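You operate a simulated robot arm through the tools that you are given. There is no shell and no other tool.

You are at the controls of a simulated robot arm. One attempt, no reset.

TASK
Unpack the garlic and the onion sauce from the gift box.
Fine: lid off, stand both bottles on the bamboo tray, leave the third bottle in the box, lid on again. Set down upright: what you pick out.

The check looks at the end state, three seconds after you hand in, the way a careful person would. Anything else that was tipped, shoved, dropped, spilled or broken makes it a failure. A push-on lid holds only when it is set on centred and level and pressed home; a screw cap is set on level and turned clockwise until tight.

THE ROBOT
A 7-joint arm with a two-finger parallel gripper, fixed in place. Base frame: the origin is on the floor under the middle of its stand, x ahead of it, y to its left, z up; the work surface is at about z = 91.5. Readings come in cm, degrees, newtons and seconds.
It reaches about 124.7 cm from its shoulder. Its first joint turns from -132.0 to 132.0 degrees. Payload 3.91 kg.
Tool frame: the origin (TCP) lies between the finger pads and is the grasp point; the fingertips stand 3 cm ahead of it; z points along the fingers, y is the line along which they close. The gripper opens to 11 cm. The fingers are 2 cm wide and 1 cm thick; the gripper's body (4.8 by 11.2 cm) begins 5.5 cm behind the TCP.
Orientation is that of the tool frame in the base frame, as a unit quaternion [w, x, y, z]. With the fingers straight down and closing along the base's y, the tool's x points along the base's -x, its y along +y and its z along -z.

THE INTERFACE
- The arm moves only by the tool step_arm. Its argument "series" is a list of rows, each a list of 7 numbers: the shift along the tool's x, y, z in units of 25 mm (1.0 is 25 mm), then the turn, a rotation vector about the tool's x, y, z in units of 5 degrees (1.0 is 5 degrees), then the closure, from 0 (fully open) to 1 (shut). In form: [[x, y, z, ax, ay, az, hand], ...]. A call has 1 to 20 rows; each row shifts and turns the commanded pose from where the row before left it, along the tool's axes as they then stand. A call with a number of a shift or a turn outside -1 to 1 is refused whole. Each row takes 0.2 s and may step no farther than 5 cm and 8.6 degrees from the row before; otherwise, or with a gripper value out of range, the whole call is refused. Where a pose cannot be reached the arm comes as near as it can. A force on the tool above 40 N (or 10 N above the force at the start of the call, whichever is more), or a blocked arm, ends the call early, and 0.2 s more pass. The fingers move at their own pace (about 10.8 cm/s each) and stop on an object; they squeeze with about 22 N. The grip force told is the motor's: it shows also when the fingers shut on nothing. Time passes only in rows, and 0.2 s behind the last, so rows that do not move let the fingers close. It gives the time, the measured TCP pose, the force on the tool (base axes), the opening and the grip force at its end, in the units of the frame above (readings bear some noise), with the torque about the TCP (base axes, N m) and any sound that the robot's microphone picked up, and new pictures: "views" is both (left out), scene, wrist or none.
- Cameras (640 x 400 px; columns grow to the right, rows downward): "scene" is fixed at [40.17, -49.99, 166.85]; the picture's right is [0.95, -0.31, 0.00], its down [-0.18, -0.55, -0.82] and it looks along [0.25, 0.78, -0.58] (base axes); focal length 294 px, centre (320, 200). "wrist" rides on the gripper at [7.2, 1.7, -10.3] in the tool frame; the picture's right is [-0.23, 0.97, 0.00], its down [-0.76, -0.18, -0.62] and it looks along [-0.61, -0.14, 0.78] (tool axes); focal length 222 px, centre (320, 200). There is no depth. A picture from a camera that has moved, and an enlarged one, comes with that camera's place and axes in the base frame and with its lens.
- zoom(camera, box): a new picture of the part [left, top, right, bottom] of that camera's present view, enlarged. The clock stands still meanwhile.
- job_done(): hands the job in; it is judged then, once.

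Places have to be worked out from the pictures, the camera data and where the tool is seen. Open the gripper and draw the arm clear of the work before you hand the job in, unless the task says otherwise.

The tools are called after "Call:" as a command line: name --pt "numbers of a row" for each row, then --argument value for the rest, lists and objects as JSON in quotes. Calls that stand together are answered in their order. step_arm: Moves the arm, as the interface text tells. Its arguments: {"type":"object","properties":{"series":{"type":"array","items":{"type":"array","items":{"type":"number"}}},"views":{"type":"string","enum":["both","scene","wrist","none"]}},"required":["series"]} The other tools are called the same way: zoom (camera, box) takes an enlarged picture of a part of a camera's view; job_done () hands the job in.

At the start:

```text
clock: 0.0
eef_pos: [67.45, 11.27, 149.59]
tcp_rot: [-0.001, 0.0, 1.0, 0.0]
ft_force: [-0.3, 0.5, -0.3]
ft_torque: [-0.01, -0.01, 0.01]
finger_gap: 10.98
gripper_force: 0.0
```

scene: 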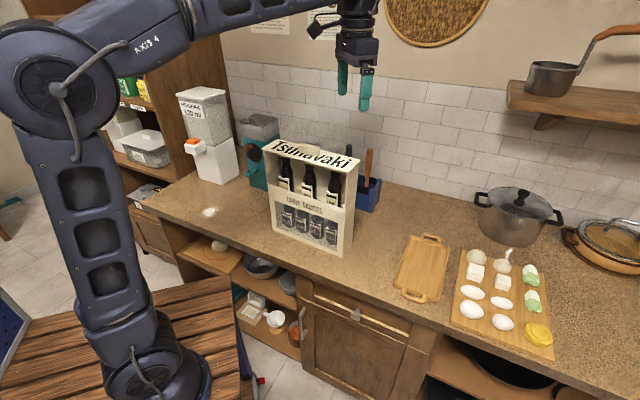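
wrist: 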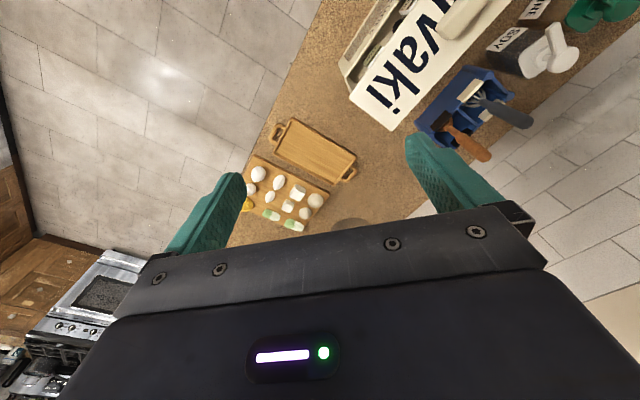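

I'll look closely at the gift box and the tray before moving anything.

Call:
zoom --camera "scene" --box '[250, 125, 370, 265]'

Call:
zoom --camera "scene" --box '[370, 210, 570, 370]'

Call:
zoom --camera "wrist" --box '[320, 0, 600, 175]'

```text
2.86 times, centred on (310, 195) of scene
camera zoom: at [40.17, -49.99, 166.85], right [0.95, -0.31, 0.0], down [-0.18, -0.55, -0.82], along [0.25, 0.78, -0.58], focal length 841 px, centre (349, 214)
```

zoom: 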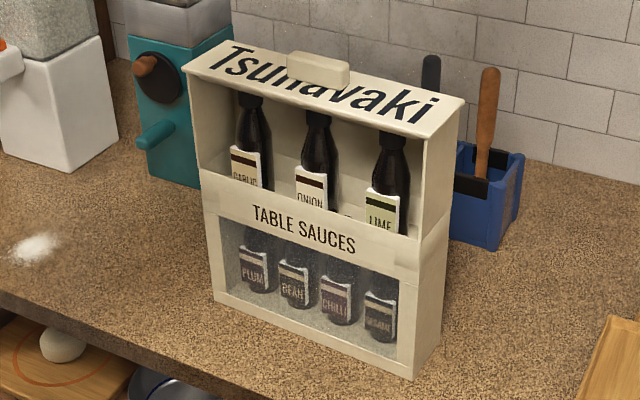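

```text
2.50 times, centred on (470, 290) of scene
camera zoom: at [40.17, -49.99, 166.85], right [0.95, -0.31, 0.0], down [-0.18, -0.55, -0.82], along [0.25, 0.78, -0.58], focal length 736 px, centre (-55, -25)
```

zoom: 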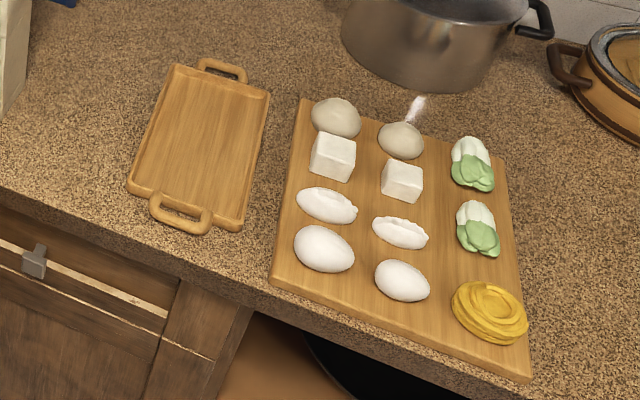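

```text
2.29 times, centred on (460, 88) of wrist
camera zoom: at [60.22, 12.95, 159.99], right [0.23, 0.97, 0.0], down [0.76, -0.18, 0.62], along [0.61, -0.14, -0.78], focal length 508 px, centre (0, 457)
```

zoom: 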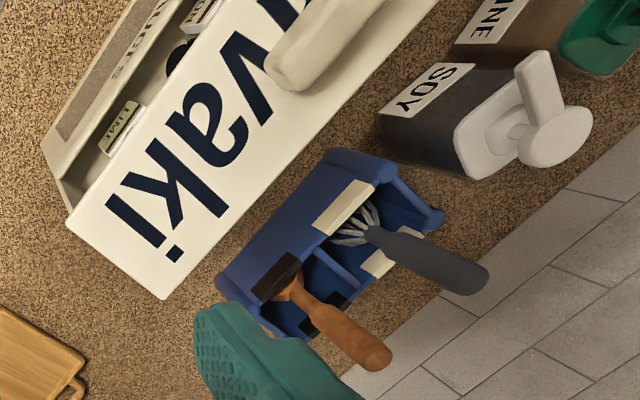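

The box is about 30 × 9 × 34 cm. Its front-right foot is near (69.6, 15.6) and its long axis runs at roughly 133°. The lid is on top with a bar handle, and the tray is near (94, 3). I'll turn the gripper to match the box and move back to look at the lid with the wrist camera.

Call:
step_arm --pt "0 0 0 0 0 -0.95 0" --pt "0 0 0 0 0 -0.95 0" --pt "0 0 0 0 0 -0.95 0" --pt "0 0 0 0 0 -0.95 0" --pt "0 0 0 0 0 -0.95 0" --pt "0 0 0 0 0 -0.95 0" --pt "0 0 0 0 0 -0.95 0" --pt "0 0 0 0 0 -0.95 0" --pt "0 0 0 0 0 -0.95 0" --pt "0.64 0.94 0 0 0 0 0" --pt "0.64 0.94 0 0 0 0 0" --pt "0.64 0.94 0 0 0 0 0" --pt "0.64 0.94 0 0 0 0 0" --pt "0.64 0.94 0 0 0 0 0" --pt "0.64 0.94 0 0 0 0 0" --pt "0.64 0.94 0 0 0 0 0" --pt "0 0 0 0 0 0 0" --views "both"

```text
clock: 3.6
eef_pos: [48.08, 15.68, 149.56]
tcp_rot: [0.001, -0.365, 0.931, 0.0]
ft_force: [0.3, 0.1, -0.5]
ft_torque: [0.02, 0.01, 0.05]
finger_gap: 11.03
gripper_force: 0.0
camera wrist: at [41.7, 11.93, 159.94], right [-0.49, 0.87, 0.0], down [0.68, 0.39, 0.62], along [0.54, 0.31, -0.78], focal length 222 px, centre (320, 200)
```

scene: 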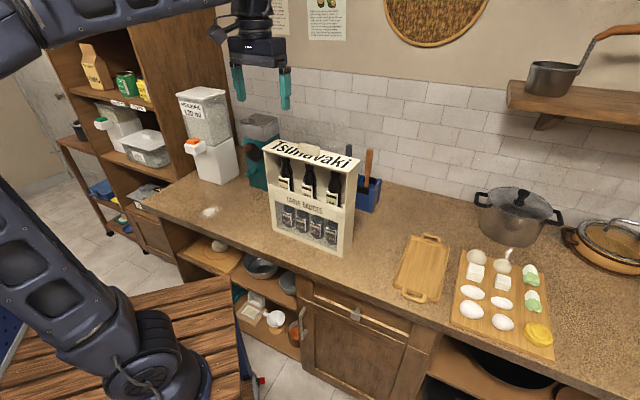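
wrist: 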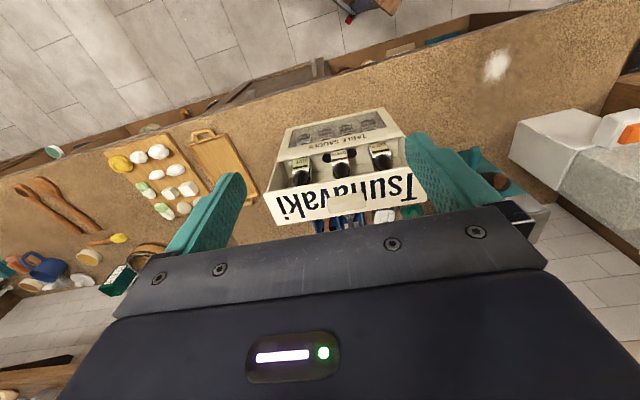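

Call:
zoom --camera "wrist" --box '[240, 90, 460, 240]'

Call:
zoom --camera "scene" --box '[260, 130, 370, 200]'

```text
2.67 times, centred on (350, 165) of wrist
camera zoom: at [41.7, 11.93, 159.94], right [-0.49, 0.87, 0.0], down [0.68, 0.39, 0.62], along [0.54, 0.31, -0.78], focal length 592 px, centre (240, 293)
```

zoom: 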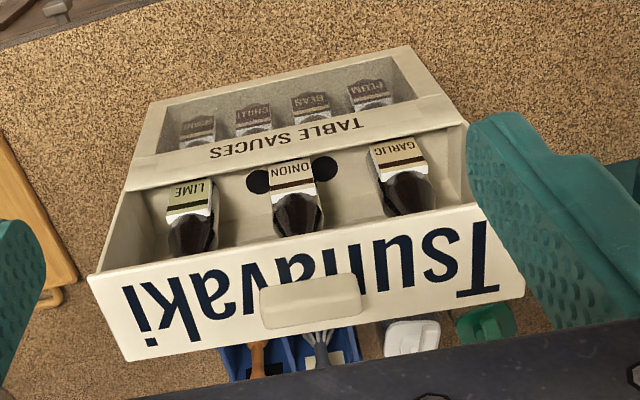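

```text
5.71 times, centred on (315, 165) of scene
camera zoom: at [40.17, -49.99, 166.85], right [0.95, -0.31, 0.0], down [-0.18, -0.55, -0.82], along [0.25, 0.78, -0.58], focal length 1682 px, centre (349, 400)
```

zoom: 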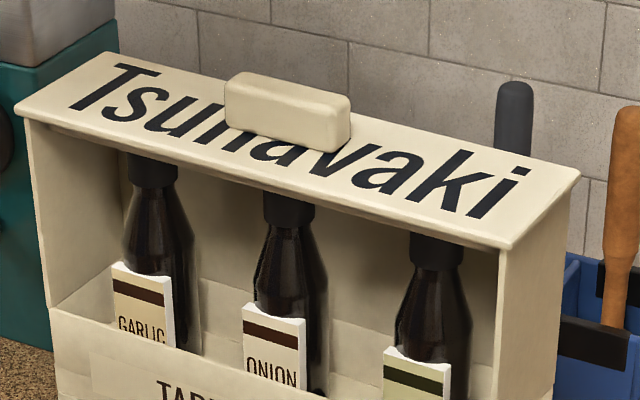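

The lid's centre looks to be near (62.8, 29.8), with its top at z ≈ 125.4. The handle is about 7.5 cm long and 2.2 cm high, centred near (63, 30). I'll move over it, still well above, and check alignment.

Call:
step_arm --pt "-0.92 0.02 0.5 0 0 0 0" --pt "-0.92 0.02 0.5 0 0 0 0" --pt "-0.92 0.02 0.5 0 0 0 0" --pt "-0.92 0.02 0.5 0 0 0 0" --pt "-0.92 0.02 0.5 0 0 0 0" --pt "-0.92 0.02 0.5 0 0 0 0" --pt "-0.92 0.02 0.5 0 0 0 0" --pt "-0.92 0.02 0.5 0 0 0 0" --pt "-0.92 0.02 0.5 0 0 0 0" --pt "0 0 0 0 0 0 0" --views "both"

```text
clock: 5.8
eef_pos: [62.8, 30.33, 138.43]
tcp_rot: [0.001, -0.365, 0.931, 0.001]
ft_force: [-0.7, 1.3, 0.0]
ft_torque: [-0.03, 0.0, 0.02]
finger_gap: 10.98
gripper_force: 0.0
camera wrist: at [56.4, 26.58, 148.89], right [-0.49, 0.87, 0.0], down [0.68, 0.39, 0.62], along [0.54, 0.31, -0.78], focal length 222 px, centre (320, 200)
```

scene: 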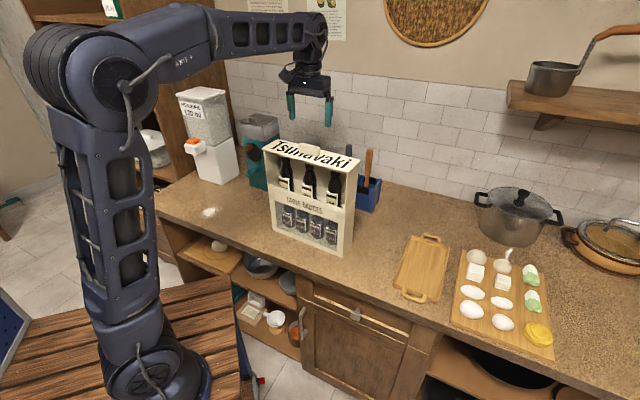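
wrist: 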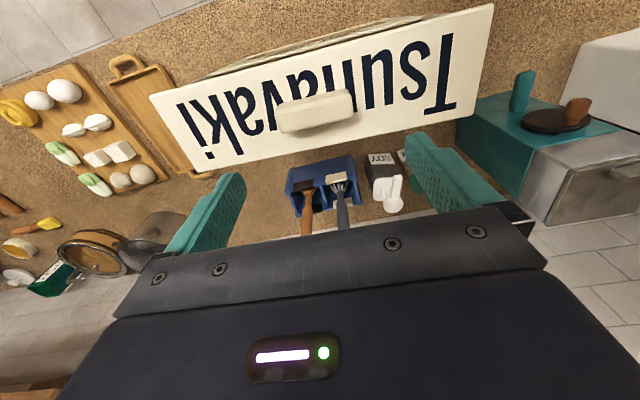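

Call:
zoom --camera "wrist" --box '[130, 0, 510, 240]'

Call:
zoom --camera "wrist" --box '[250, 70, 390, 158]'

Call:
zoom --camera "scene" --box '[260, 60, 370, 190]'

```text
1.67 times, centred on (320, 120) of wrist
camera zoom: at [56.4, 26.58, 148.89], right [-0.49, 0.87, 0.0], down [0.68, 0.39, 0.62], along [0.54, 0.31, -0.78], focal length 370 px, centre (320, 333)
```

zoom: 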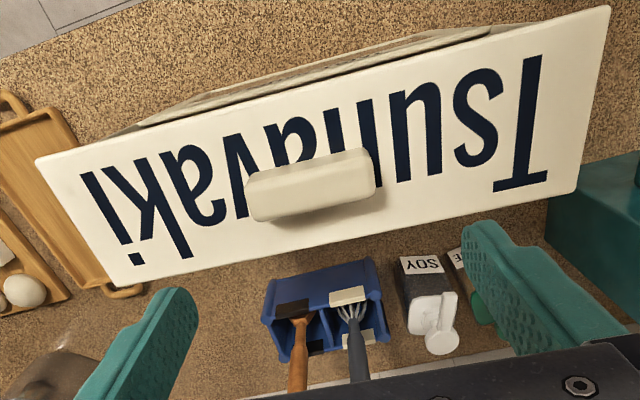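

```text
4.55 times, centred on (320, 114) of wrist
camera zoom: at [56.4, 26.58, 148.89], right [-0.49, 0.87, 0.0], down [0.68, 0.39, 0.62], along [0.54, 0.31, -0.78], focal length 1010 px, centre (320, 591)
```

zoom: 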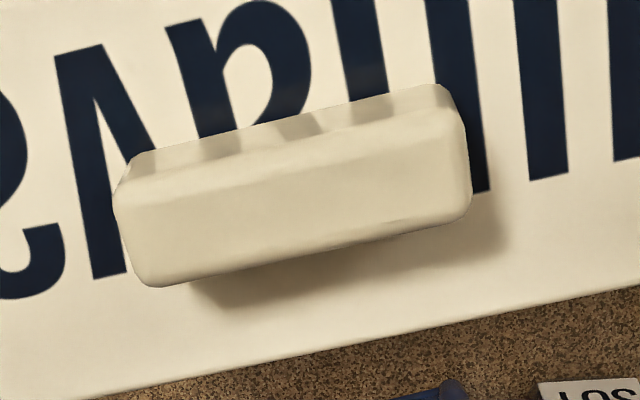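

```text
3.08 times, centred on (315, 125) of scene
camera zoom: at [40.17, -49.99, 166.85], right [0.95, -0.31, 0.0], down [-0.18, -0.55, -0.82], along [0.25, 0.78, -0.58], focal length 906 px, centre (335, 431)
```

zoom: 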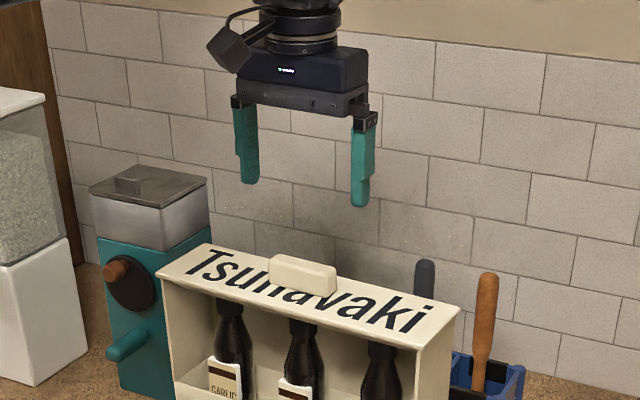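

The lid centre and handle both work out to about (62.5, 29.5), yaw ≈ 132°, with the handle about 7 × 2.2 cm. I'll make a small correction and lower the open fingers around the ends of the handle, staying clear of the lid plate.

Call:
step_arm --pt "0.3 -0.18 0 0 0 0.15 0" --pt "0 0 0.7 0 0 0 0" --pt "0 0 0.7 0 0 0 0" --pt "0 0 0.7 0 0 0 0" --pt "0 0 0.7 0 0 0 0" --pt "0 0 0.7 0 0 0 0" --pt "0 0 0 0 0 0 0" --pt "0 0 0 0 0 0 0" --views "both"

```text
clock: 7.6
eef_pos: [62.6, 29.27, 129.61]
tcp_rot: [0.0, -0.359, 0.933, 0.0]
ft_force: [0.0, 0.4, -0.3]
ft_torque: [0.0, -0.01, -0.01]
finger_gap: 11.02
gripper_force: 0.0
camera wrist: at [56.2, 25.64, 140.03], right [-0.48, 0.88, 0.0], down [0.68, 0.38, 0.62], along [0.55, 0.3, -0.78], focal length 222 px, centre (320, 200)
```

scene: 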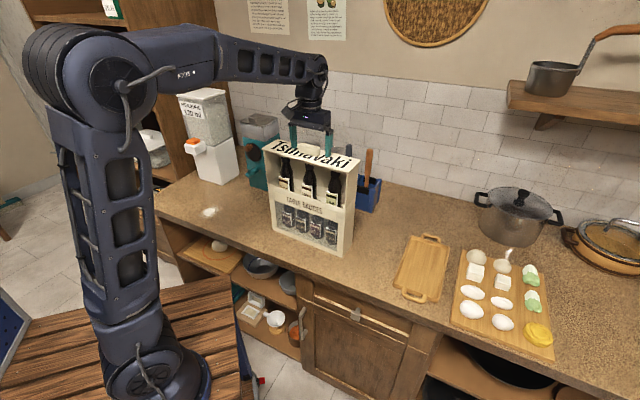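
wrist: 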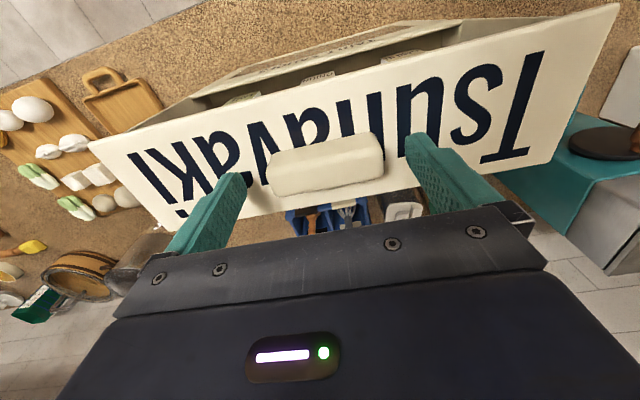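

Call:
zoom --camera "scene" --box '[275, 105, 355, 170]'

Call:
zoom --camera "wrist" --box '[200, 110, 470, 230]'

```text
6.15 times, centred on (315, 138) of scene
camera zoom: at [40.17, -49.99, 166.85], right [0.95, -0.31, 0.0], down [-0.18, -0.55, -0.82], along [0.25, 0.78, -0.58], focal length 1811 px, centre (351, 585)
```

zoom: 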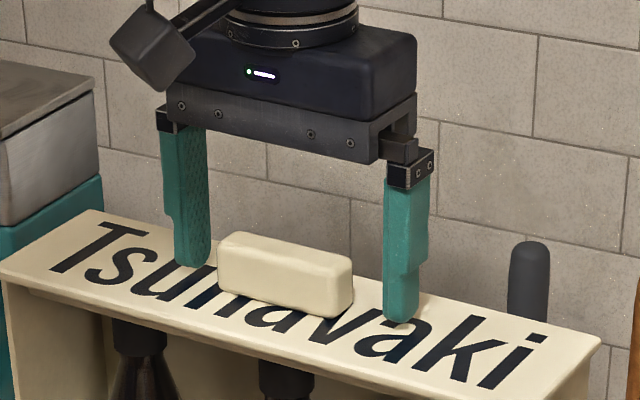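

```text
2.37 times, centred on (335, 170) of wrist
camera zoom: at [56.2, 25.64, 140.03], right [-0.48, 0.88, 0.0], down [0.68, 0.38, 0.62], along [0.55, 0.3, -0.78], focal length 526 px, centre (284, 271)
```

zoom: 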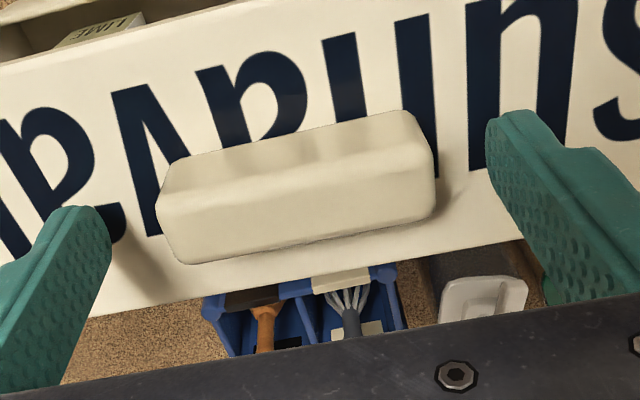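

The fingers straddle the handle ends with the tips about 1 cm above the lid. I'll go down 5 mm more and close on the handle.

Call:
step_arm --pt "0 0 0.12 0 0 0 0" --pt "0 0 0.1 0 0 0 0" --pt "0 0 0 0 0 0 0" --pt "0 0 0 0 0 0 0.4" --pt "0 0 0 0 0 0 1" --pt "0 0 0 0 0 0 1" --pt "0 0 0 0 0 0 1" --views "both"

```text
clock: 9.4
eef_pos: [62.61, 29.51, 129.13]
tcp_rot: [0.002, -0.36, 0.933, 0.001]
ft_force: [-5.3, 1.3, 5.5]
ft_torque: [-0.48, 0.03, -0.25]
finger_gap: 6.95
gripper_force: 22.2
stopped in row 7: the force on the tool passed its limit at 41 N (the readings are from after the stop); the commanded pose is now the measured one
camera wrist: at [56.14, 25.75, 139.58], right [-0.48, 0.87, 0.0], down [0.68, 0.38, 0.63], along [0.55, 0.3, -0.78], focal length 222 px, centre (320, 200)
```

scene: 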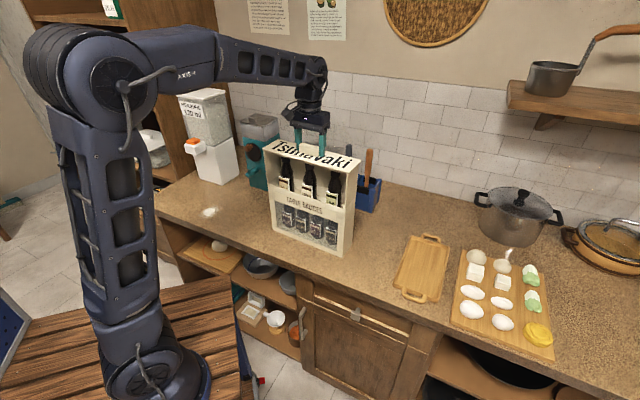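
wrist: 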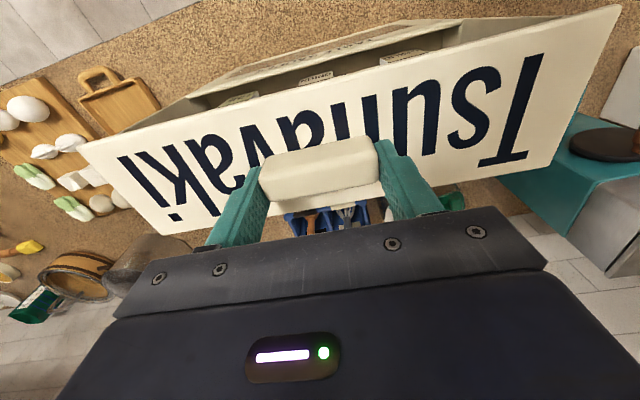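

The grip is on at a 6.95 cm gap, with a side-load spike when the first finger touched. Before lifting I'll check that the box itself hasn't shifted.

Call:
zoom --camera "scene" --box '[250, 125, 370, 265]'

```text
2.86 times, centred on (310, 195) of scene
camera zoom: at [40.17, -49.99, 166.85], right [0.95, -0.31, 0.0], down [-0.18, -0.55, -0.82], along [0.25, 0.78, -0.58], focal length 841 px, centre (349, 214)
```

zoom: 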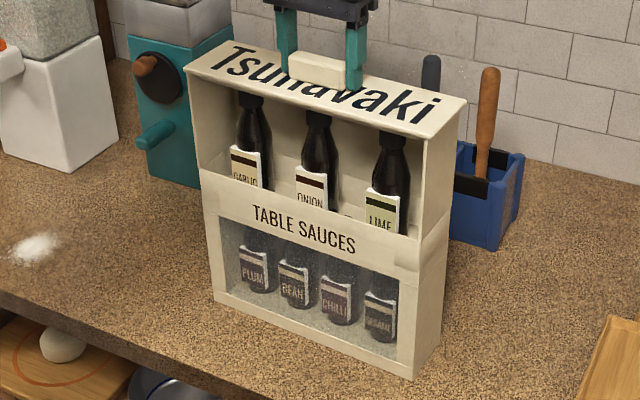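

The box foot hasn't moved. I'll lift straight up in small steps and watch whether only the lid comes away.

Call:
step_arm --pt "0 0 -0.1 0 0 0 1" --pt "0 0 -0.1 0 0 0 1" --pt "0 0 -0.1 0 0 0 1" --pt "0 0 -0.1 0 0 0 1" --pt "0 0 0 0 0 0 1" --views "both"

Call:
zoom --camera "scene" --box '[250, 125, 370, 265]'

```text
clock: 10.6
eef_pos: [62.69, 29.37, 130.14]
tcp_rot: [0.001, -0.359, 0.933, 0.001]
ft_force: [-0.6, 0.2, -0.9]
ft_torque: [-0.02, -0.01, -0.01]
finger_gap: 6.95
gripper_force: 21.7
camera wrist: at [56.21, 25.7, 140.57], right [-0.48, 0.88, 0.0], down [0.68, 0.38, 0.62], along [0.55, 0.3, -0.78], focal length 222 px, centre (320, 200)
```

scene: 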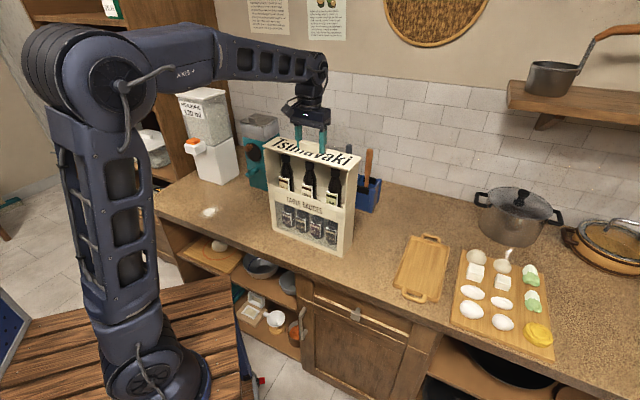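
wrist: 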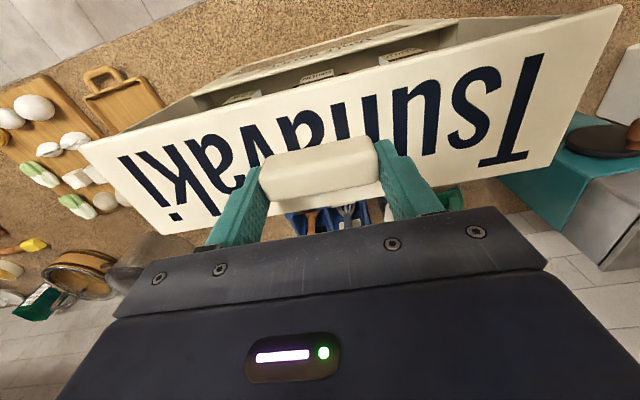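

```text
2.86 times, centred on (310, 195) of scene
camera zoom: at [40.17, -49.99, 166.85], right [0.95, -0.31, 0.0], down [-0.18, -0.55, -0.82], along [0.25, 0.78, -0.58], focal length 841 px, centre (349, 214)
```

zoom: 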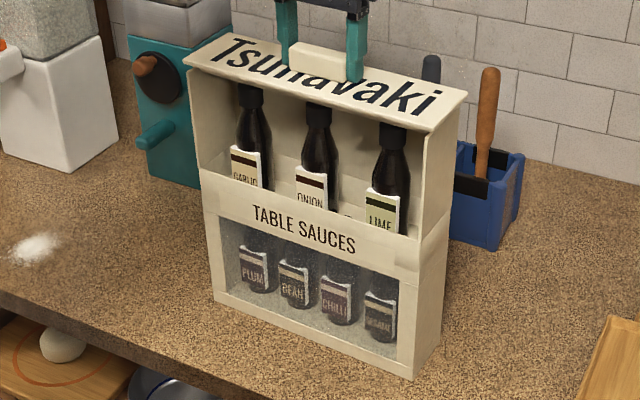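

Only the lid came up; the box and bottles stayed put. I'll lift it another 9 cm and look inside.

Call:
step_arm --pt "0 0 -0.4 0 0 0 1" --pt "0 0 -0.6 0 0 0 1" --pt "0 0 -0.7 0 0 0 1" --pt "0 0 -0.7 0 0 0 1" --pt "0 0 -0.7 0 0 0 1" --pt "0 0 -0.5 0 0 0 1" --pt "0 0 0 0 0 0 1" --views "both"

Call:
zoom --camera "scene" --box '[250, 105, 370, 245]'

Call:
zoom --camera "scene" --box '[265, 110, 365, 175]'

```text
clock: 12.2
eef_pos: [62.56, 29.34, 139.12]
tcp_rot: [0.0, -0.359, 0.933, 0.001]
ft_force: [-0.8, 0.3, -1.0]
ft_torque: [-0.01, -0.02, -0.06]
finger_gap: 6.93
gripper_force: 21.9
camera wrist: at [56.18, 25.7, 149.53], right [-0.48, 0.87, 0.0], down [0.68, 0.38, 0.62], along [0.55, 0.3, -0.78], focal length 222 px, centre (320, 200)
```

scene: 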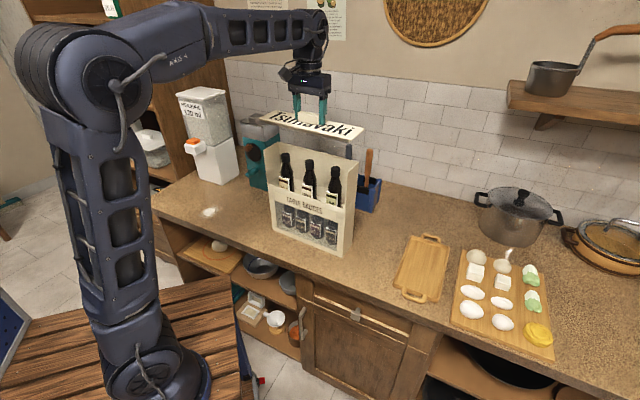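
wrist: 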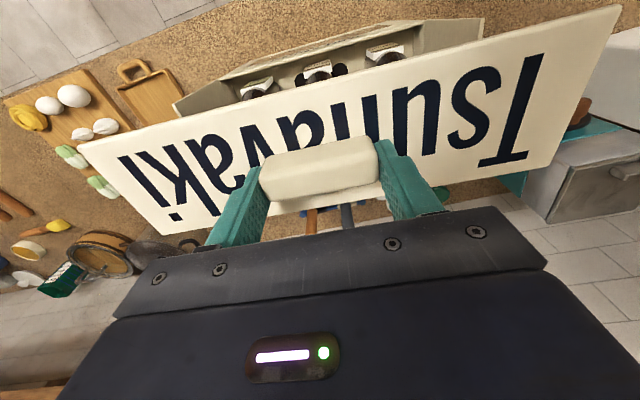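

```text
2.86 times, centred on (310, 175) of scene
camera zoom: at [40.17, -49.99, 166.85], right [0.95, -0.31, 0.0], down [-0.18, -0.55, -0.82], along [0.25, 0.78, -0.58], focal length 841 px, centre (349, 271)
```

zoom: 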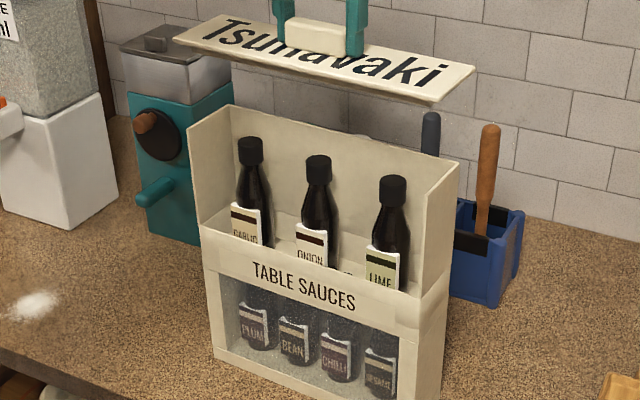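

```text
6.15 times, centred on (315, 142) of scene
camera zoom: at [40.17, -49.99, 166.85], right [0.95, -0.31, 0.0], down [-0.18, -0.55, -0.82], along [0.25, 0.78, -0.58], focal length 1811 px, centre (351, 554)
```

zoom: 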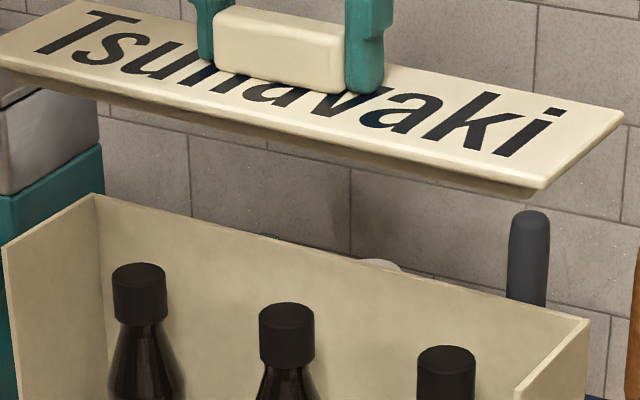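

The lid is a plate with a small lip underneath, and all three bottle caps are standing clear. From here I put the caps on the box centreline at garlic ≈ (56.4, 36.2), onion ≈ (62.5, 29.5) and lime ≈ (68.7, 22.6), with tops at z ≈ 123.5. I'll carry the lid to the free counter left of the box, near (37, 38.5).

Call:
step_arm --pt "0.2 0.4 -0.2 0 0 0 1" --pt "0.4 0.7 0 0 0 0 1" --pt "0.5 0.9 0 0 0 0 1" --pt "0.55 0.95 0 0 0 0 1" --pt "0.55 0.95 0 0 0 0 1" --pt "0.55 0.95 0 0 0 0 1" --pt "0.55 0.95 0 0 0 0 1" --pt "0.55 0.95 0 0 0 0 1" --pt "0.55 0.95 0 0 0 0 1" --pt "0.5 0.9 0 0 0 0 1" --pt "0.4 0.7 0 0 0 0 1" --pt "0.2 0.35 0 0 0 0 1" --pt "0 0 0 0 0 0 1" --views "both"

```text
clock: 15.0
eef_pos: [36.32, 38.11, 139.7]
tcp_rot: [0.002, -0.36, 0.933, 0.0]
ft_force: [1.3, -0.3, 0.4]
ft_torque: [0.01, -0.01, 0.0]
finger_gap: 6.96
gripper_force: 22.0
camera wrist: at [29.85, 34.38, 150.05], right [-0.48, 0.87, 0.0], down [0.68, 0.38, 0.62], along [0.55, 0.3, -0.78], focal length 222 px, centre (320, 200)
```

scene: 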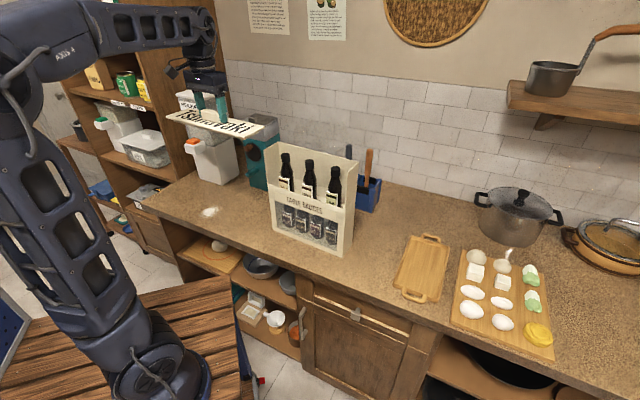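
wrist: 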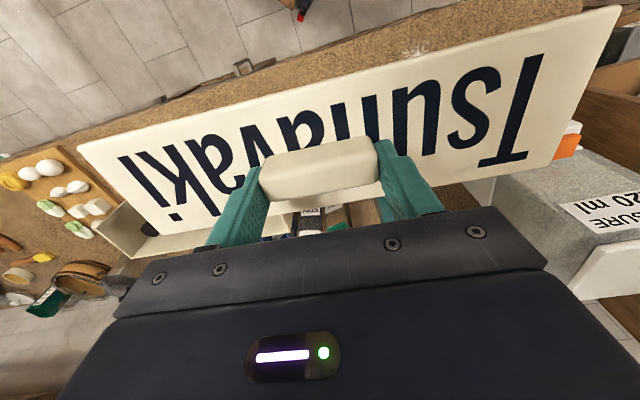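

The lid is held level. Before lowering it I'll check the counter's front edge and the landing area in detail.

Call:
zoom --camera "scene" --box '[130, 160, 370, 310]'

Call:
zoom --camera "wrist" --box '[60, 0, 640, 260]'

```text
2.67 times, centred on (250, 235) of scene
camera zoom: at [40.17, -49.99, 166.85], right [0.95, -0.31, 0.0], down [-0.18, -0.55, -0.82], along [0.25, 0.78, -0.58], focal length 785 px, centre (507, 107)
```

zoom: 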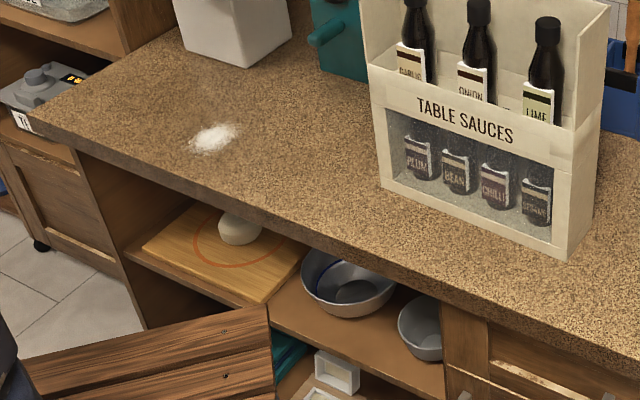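

```text
1.10 times, centred on (350, 130) of wrist
camera zoom: at [29.85, 34.38, 150.05], right [-0.48, 0.87, 0.0], down [0.68, 0.38, 0.62], along [0.55, 0.3, -0.78], focal length 245 px, centre (287, 277)
```

zoom: 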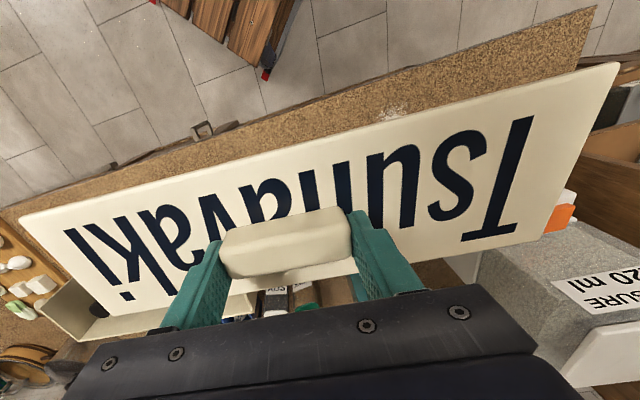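

Call:
zoom --camera "scene" --box '[140, 180, 280, 270]'

Call:
zoom --camera "scene" --box '[250, 210, 390, 300]'

```text
4.44 times, centred on (210, 225) of scene
camera zoom: at [40.17, -49.99, 166.85], right [0.95, -0.31, 0.0], down [-0.18, -0.55, -0.82], along [0.25, 0.78, -0.58], focal length 1308 px, centre (809, 89)
```

zoom: 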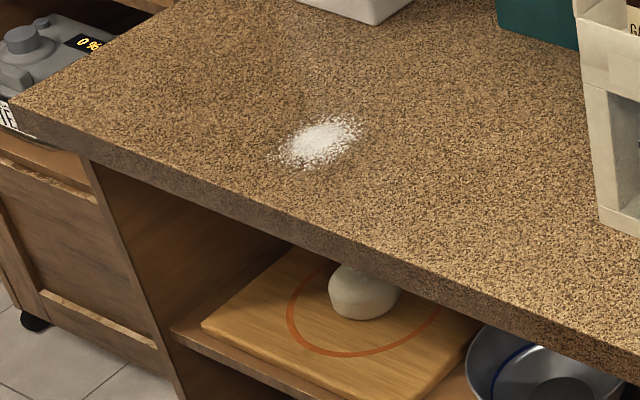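

```text
4.44 times, centred on (320, 255) of scene
camera zoom: at [40.17, -49.99, 166.85], right [0.95, -0.31, 0.0], down [-0.18, -0.55, -0.82], along [0.25, 0.78, -0.58], focal length 1308 px, centre (320, -44)
```

zoom: 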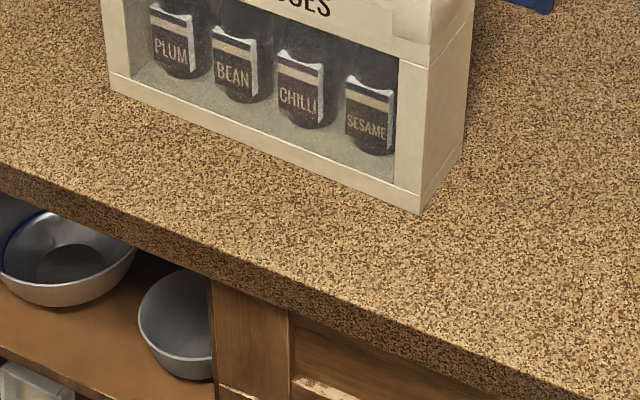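

The counter's front edge lies farther back than I first assumed, running at 134.5° and almost parallel to the box. I'll shift the lid target to about (40.1, 38.0), which leaves roughly 2 cm to the box front, keeps it off the counter edge and clears the salt. Then I'll lower most of the way.

Call:
step_arm --pt "-0.36 -0.34 0.2 0 0 0 1" --pt "-0.36 -0.34 0.4 0 0 0 1" --pt "-0.36 -0.35 0.7 0 0 0 1" --pt "0 0 0.9 0 0 0 1" --pt "0 0 0.95 0 0 0 1" --pt "0 0 0.95 0 0 0 1" --pt "0 0 0.95 0 0 0 1" --pt "0 0 0.95 0 0 0 1" --pt "0 0 0.95 0 0 0 1" --pt "0 0 0.95 0 0 0 1" --pt "0 0 0.95 0 0 0 1" --pt "0 0 0.95 0 0 0 1" --pt "0 0 0.95 0 0 0 1" --pt "0 0 0.9 0 0 0 1" --pt "0 0 0.7 0 0 0 1" --pt "0 0 0.4 0 0 0 1" --pt "0 0 0.2 0 0 0 1" --pt "0 0 0 0 0 0 1" --pt "0 0 0 0 0 0 1" --views "both"

Call:
zoom --camera "scene" --box '[140, 130, 320, 280]'

```text
clock: 19.0
eef_pos: [40.03, 37.93, 107.24]
tcp_rot: [0.0, -0.359, 0.933, 0.0]
ft_force: [0.2, 0.2, -0.1]
ft_torque: [-0.01, 0.0, 0.0]
finger_gap: 6.95
gripper_force: 22.0
camera wrist: at [33.57, 34.29, 117.58], right [-0.48, 0.87, 0.0], down [0.68, 0.38, 0.62], along [0.55, 0.3, -0.78], focal length 222 px, centre (320, 200)
```

scene: 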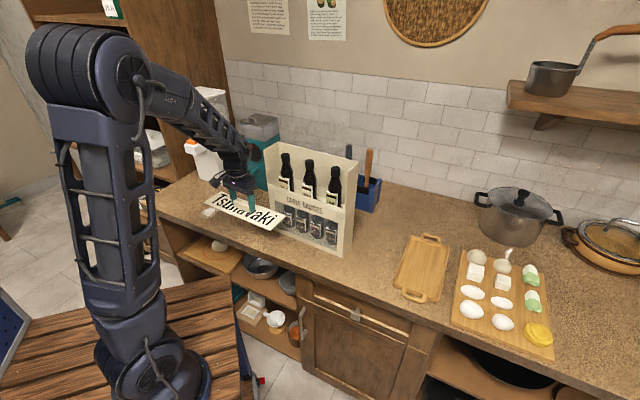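
wrist: 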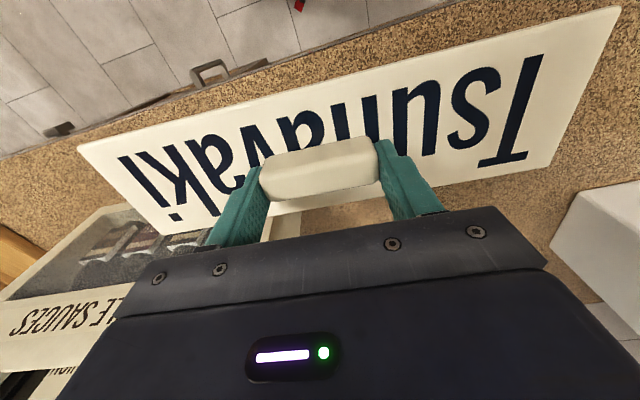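

```text
2.67 times, centred on (230, 205) of scene
camera zoom: at [40.17, -49.99, 166.85], right [0.95, -0.31, 0.0], down [-0.18, -0.55, -0.82], along [0.25, 0.78, -0.58], focal length 785 px, centre (560, 187)
```

zoom: 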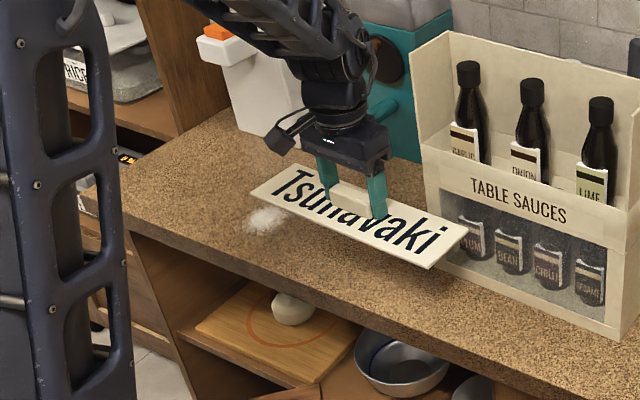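

The lid is about 10 cm above the counter with clear space all round. I'll lower it further, then feel for contact in small steps.

Call:
step_arm --pt "0 0 0.5 0 0 0 1" --pt "0 0 0.8 0 0 0 1" --pt "0 0 0.8 0 0 0 1" --pt "0 0 0.6 0 0 0 1" --pt "0 0 0.4 0 0 0 1" --pt "0 0 0.2 0 0 0 1" --pt "0 0 0 0 0 0 1" --views "both"

Call:
zoom --camera "scene" --box '[180, 150, 320, 270]'

```text
clock: 20.6
eef_pos: [40.2, 38.01, 98.94]
tcp_rot: [0.0, -0.359, 0.933, 0.0]
ft_force: [0.1, 0.4, -1.3]
ft_torque: [-0.01, -0.05, 0.03]
finger_gap: 6.95
gripper_force: 22.3
camera wrist: at [33.61, 34.32, 109.33], right [-0.48, 0.88, 0.0], down [0.68, 0.38, 0.62], along [0.55, 0.3, -0.78], focal length 222 px, centre (320, 200)
```

scene: 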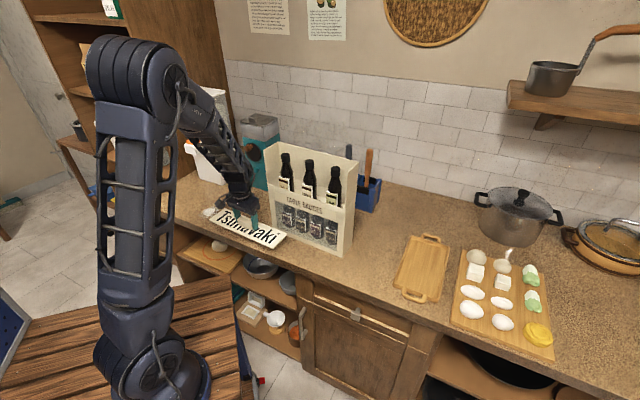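
wrist: 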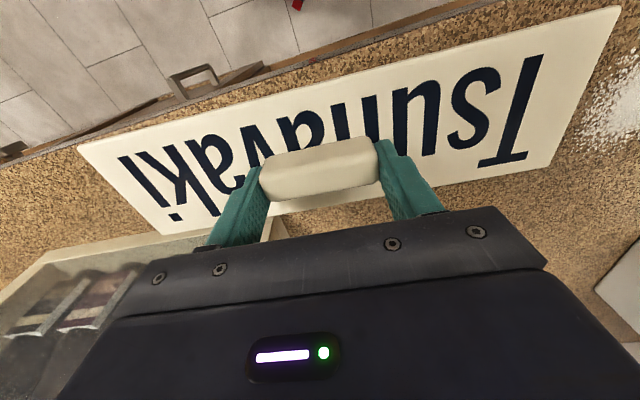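

```text
3.33 times, centred on (250, 210) of scene
camera zoom: at [40.17, -49.99, 166.85], right [0.95, -0.31, 0.0], down [-0.18, -0.55, -0.82], along [0.25, 0.78, -0.58], focal length 981 px, centre (553, 167)
```

zoom: 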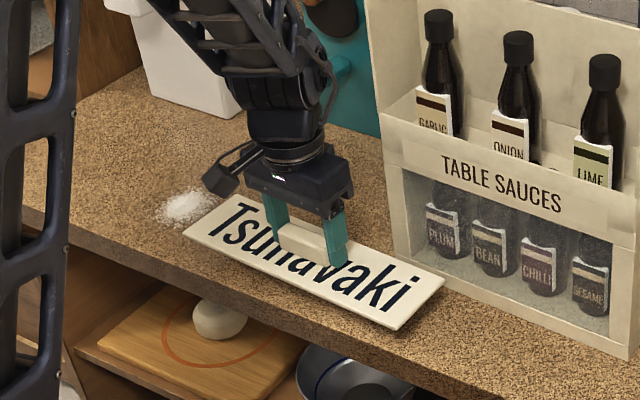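

Call:
step_arm --pt "0 0 0.1 0 0 0 1" --pt "0 0 0.1 0 0 0 1" --pt "0 0 0.1 0 0 0 1" --pt "0 0 0.1 0 0 0 1" --pt "0 0 0 0 0 0 1" --views "none"

Call:
zoom --camera "scene" --box '[180, 180, 320, 270]'

```text
clock: 21.8
eef_pos: [39.98, 38.04, 98.02]
tcp_rot: [0.001, -0.36, 0.933, 0.0]
ft_force: [0.1, -0.6, -1.1]
ft_torque: [0.03, 0.01, -0.01]
finger_gap: 6.95
gripper_force: 22.2
```

```text
4.44 times, centred on (250, 225) of scene
camera zoom: at [40.17, -49.99, 166.85], right [0.95, -0.31, 0.0], down [-0.18, -0.55, -0.82], along [0.25, 0.78, -0.58], focal length 1308 px, centre (631, 89)
```

zoom: 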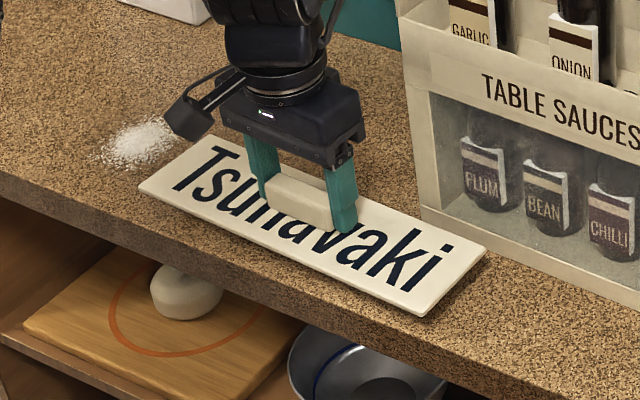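

No contact yet at 98.0. I'll keep going down in 2 mm steps.

Call:
step_arm --pt "0 0 0.08 0 0 0 1" --pt "0 0 0.08 0 0 0 1" --pt "0 0 0.08 0 0 0 1" --pt "0 0 0 0 0 0 1" --views "none"

Call:
zoom --camera "scene" --box '[180, 180, 320, 270]'

```text
clock: 22.8
eef_pos: [40.1, 37.94, 97.38]
tcp_rot: [0.001, -0.359, 0.933, 0.0]
ft_force: [0.0, 0.2, -1.3]
ft_torque: [-0.03, -0.01, 0.01]
finger_gap: 6.94
gripper_force: 22.2
```

```text
4.44 times, centred on (250, 225) of scene
camera zoom: at [40.17, -49.99, 166.85], right [0.95, -0.31, 0.0], down [-0.18, -0.55, -0.82], along [0.25, 0.78, -0.58], focal length 1308 px, centre (631, 89)
```

zoom: 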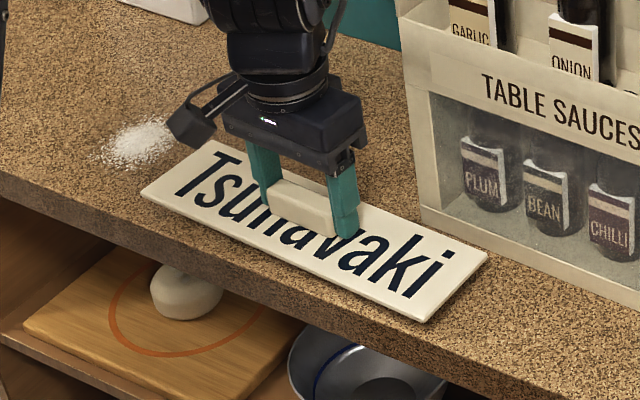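

Call:
step_arm --pt "0 0 0.06 0 0 0 1" --pt "0 0 0.06 0 0 0 1" --pt "0 0 0.06 0 0 0 1" --pt "0 0 0 0 0 0 1" --views "none"

Call:
zoom --camera "scene" --box '[200, 180, 300, 260]'

```text
clock: 23.8
eef_pos: [39.91, 37.95, 96.88]
tcp_rot: [0.001, -0.359, 0.933, 0.0]
ft_force: [-0.1, 0.3, -1.5]
ft_torque: [0.01, 0.01, -0.02]
finger_gap: 6.93
gripper_force: 21.6
```

```text
5.00 times, centred on (250, 220) of scene
camera zoom: at [40.17, -49.99, 166.85], right [0.95, -0.31, 0.0], down [-0.18, -0.55, -0.82], along [0.25, 0.78, -0.58], focal length 1472 px, centre (670, 100)
```

zoom: 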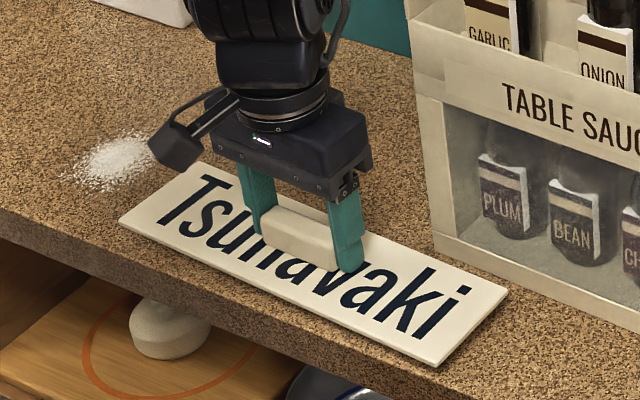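

Still free at 96.9 (no load change beyond the lid's own weight), so I'll lower a little more until the force shows contact.

Call:
step_arm --pt "0 0 0.06 0 0 0 1" --pt "0 0 0.06 0 0 0 1" --pt "0 0 0 0 0 0 1" --views "none"

```text
clock: 24.6
eef_pos: [39.96, 38.04, 96.51]
tcp_rot: [0.0, -0.358, 0.934, 0.001]
ft_force: [-0.1, 0.3, -0.4]
ft_torque: [-0.01, -0.03, 0.0]
finger_gap: 6.96
gripper_force: 22.0
```

Call:
step_arm --pt "0 0 0.05 0 0 0 1" --pt "0 0 0.05 0 0 0 1" --pt "0 0 0 0 0 0 1" --views "none"

Call:
zoom --camera "scene" --box '[200, 180, 300, 260]'

```text
clock: 25.4
eef_pos: [40.06, 37.98, 96.39]
tcp_rot: [0.002, -0.36, 0.933, 0.001]
ft_force: [-2.0, -1.3, 11.2]
ft_torque: [-0.22, 0.07, -0.1]
finger_gap: 6.96
gripper_force: 22.3
```

```text
5.00 times, centred on (250, 220) of scene
camera zoom: at [40.17, -49.99, 166.85], right [0.95, -0.31, 0.0], down [-0.18, -0.55, -0.82], along [0.25, 0.78, -0.58], focal length 1472 px, centre (670, 100)
```

zoom: 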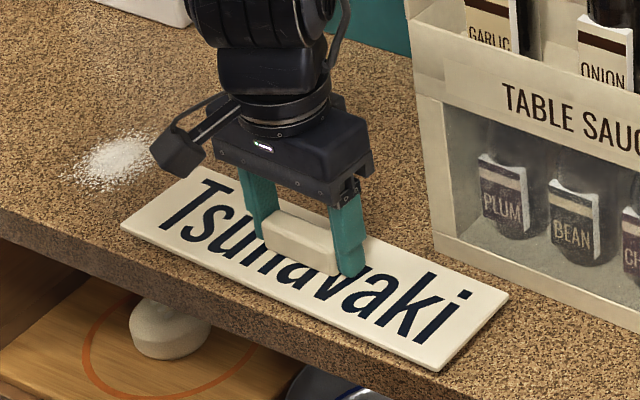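

The lid rests on the counter (11 N contact at TCP z ≈ 96.4). I'll ease off slightly, open, and rise straight up, remembering this pose for the re-grasp.

Call:
step_arm --pt "0 0 -0.04 0 0 0 1" --pt "0 0 0 0 0 0 0.9" --pt "0 0 0 0 0 0 0.4" --pt "0 0 0 0 0 0 0" --pt "0 0 0 0 0 0 0" --views "both"

```text
clock: 26.6
eef_pos: [39.85, 37.88, 96.45]
tcp_rot: [0.001, -0.359, 0.933, 0.0]
ft_force: [0.2, -0.6, 0.2]
ft_torque: [-0.02, -0.04, 0.02]
finger_gap: 11.01
gripper_force: 0.0
camera wrist: at [33.54, 34.31, 106.82], right [-0.48, 0.87, 0.0], down [0.68, 0.38, 0.62], along [0.55, 0.3, -0.78], focal length 222 px, centre (320, 200)
```

scene: 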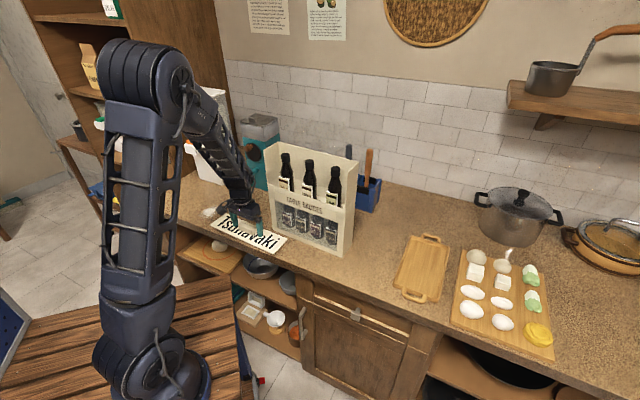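
wrist: 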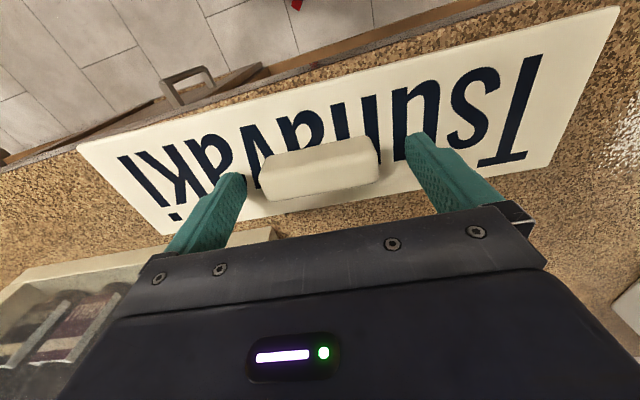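

The lid lies flat on the counter. I'll rise straight up clear of it.

Call:
step_arm --pt "0 0 -0.3 0 0 0 0" --pt "0 0 -0.6 0 0 0 0" --pt "0 0 -0.95 0 0 0 0" --pt "0 0 -1 0 0 0 0" --pt "0 0 -1 0 0 0 0" --pt "0 0 -1 0 0 0 0" --pt "0 0 -1 0 0 0 0" --pt "0 0 -1 0 0 0 0" --pt "0 0 -1 0 0 0 0" --pt "0 0 -1 0 0 0 0" --pt "0 0 -1 0 0 0 0" --pt "0 0 -1 0 0 0 0" --pt "0 0 -1 0 0 0 0" --pt "0 0 -1 0 0 0 0" --pt "0 0 -1 0 0 0 0" --pt "0 0 -1 0 0 0 0" --pt "0 0 -1 0 0 0 0" --pt "0 0 -1 0 0 0 0" --pt "0 0 -0.6 0 0 0 0" --pt "0 0 0 0 0 0 0" --views "scene"

```text
clock: 30.8
eef_pos: [39.92, 37.79, 140.22]
tcp_rot: [0.001, -0.359, 0.933, 0.001]
ft_force: [0.2, -0.8, -0.6]
ft_torque: [-0.04, 0.01, 0.03]
finger_gap: 11.01
gripper_force: 0.1
```

scene: 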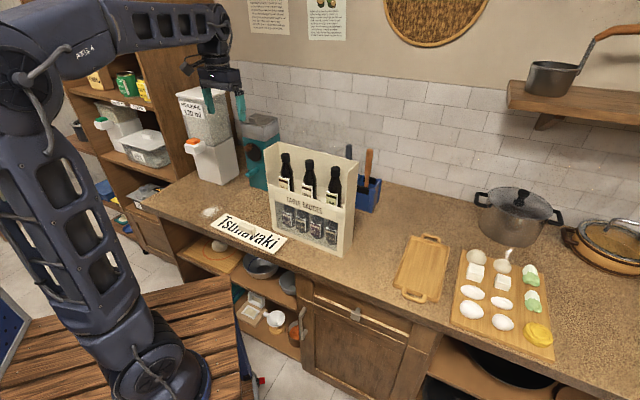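

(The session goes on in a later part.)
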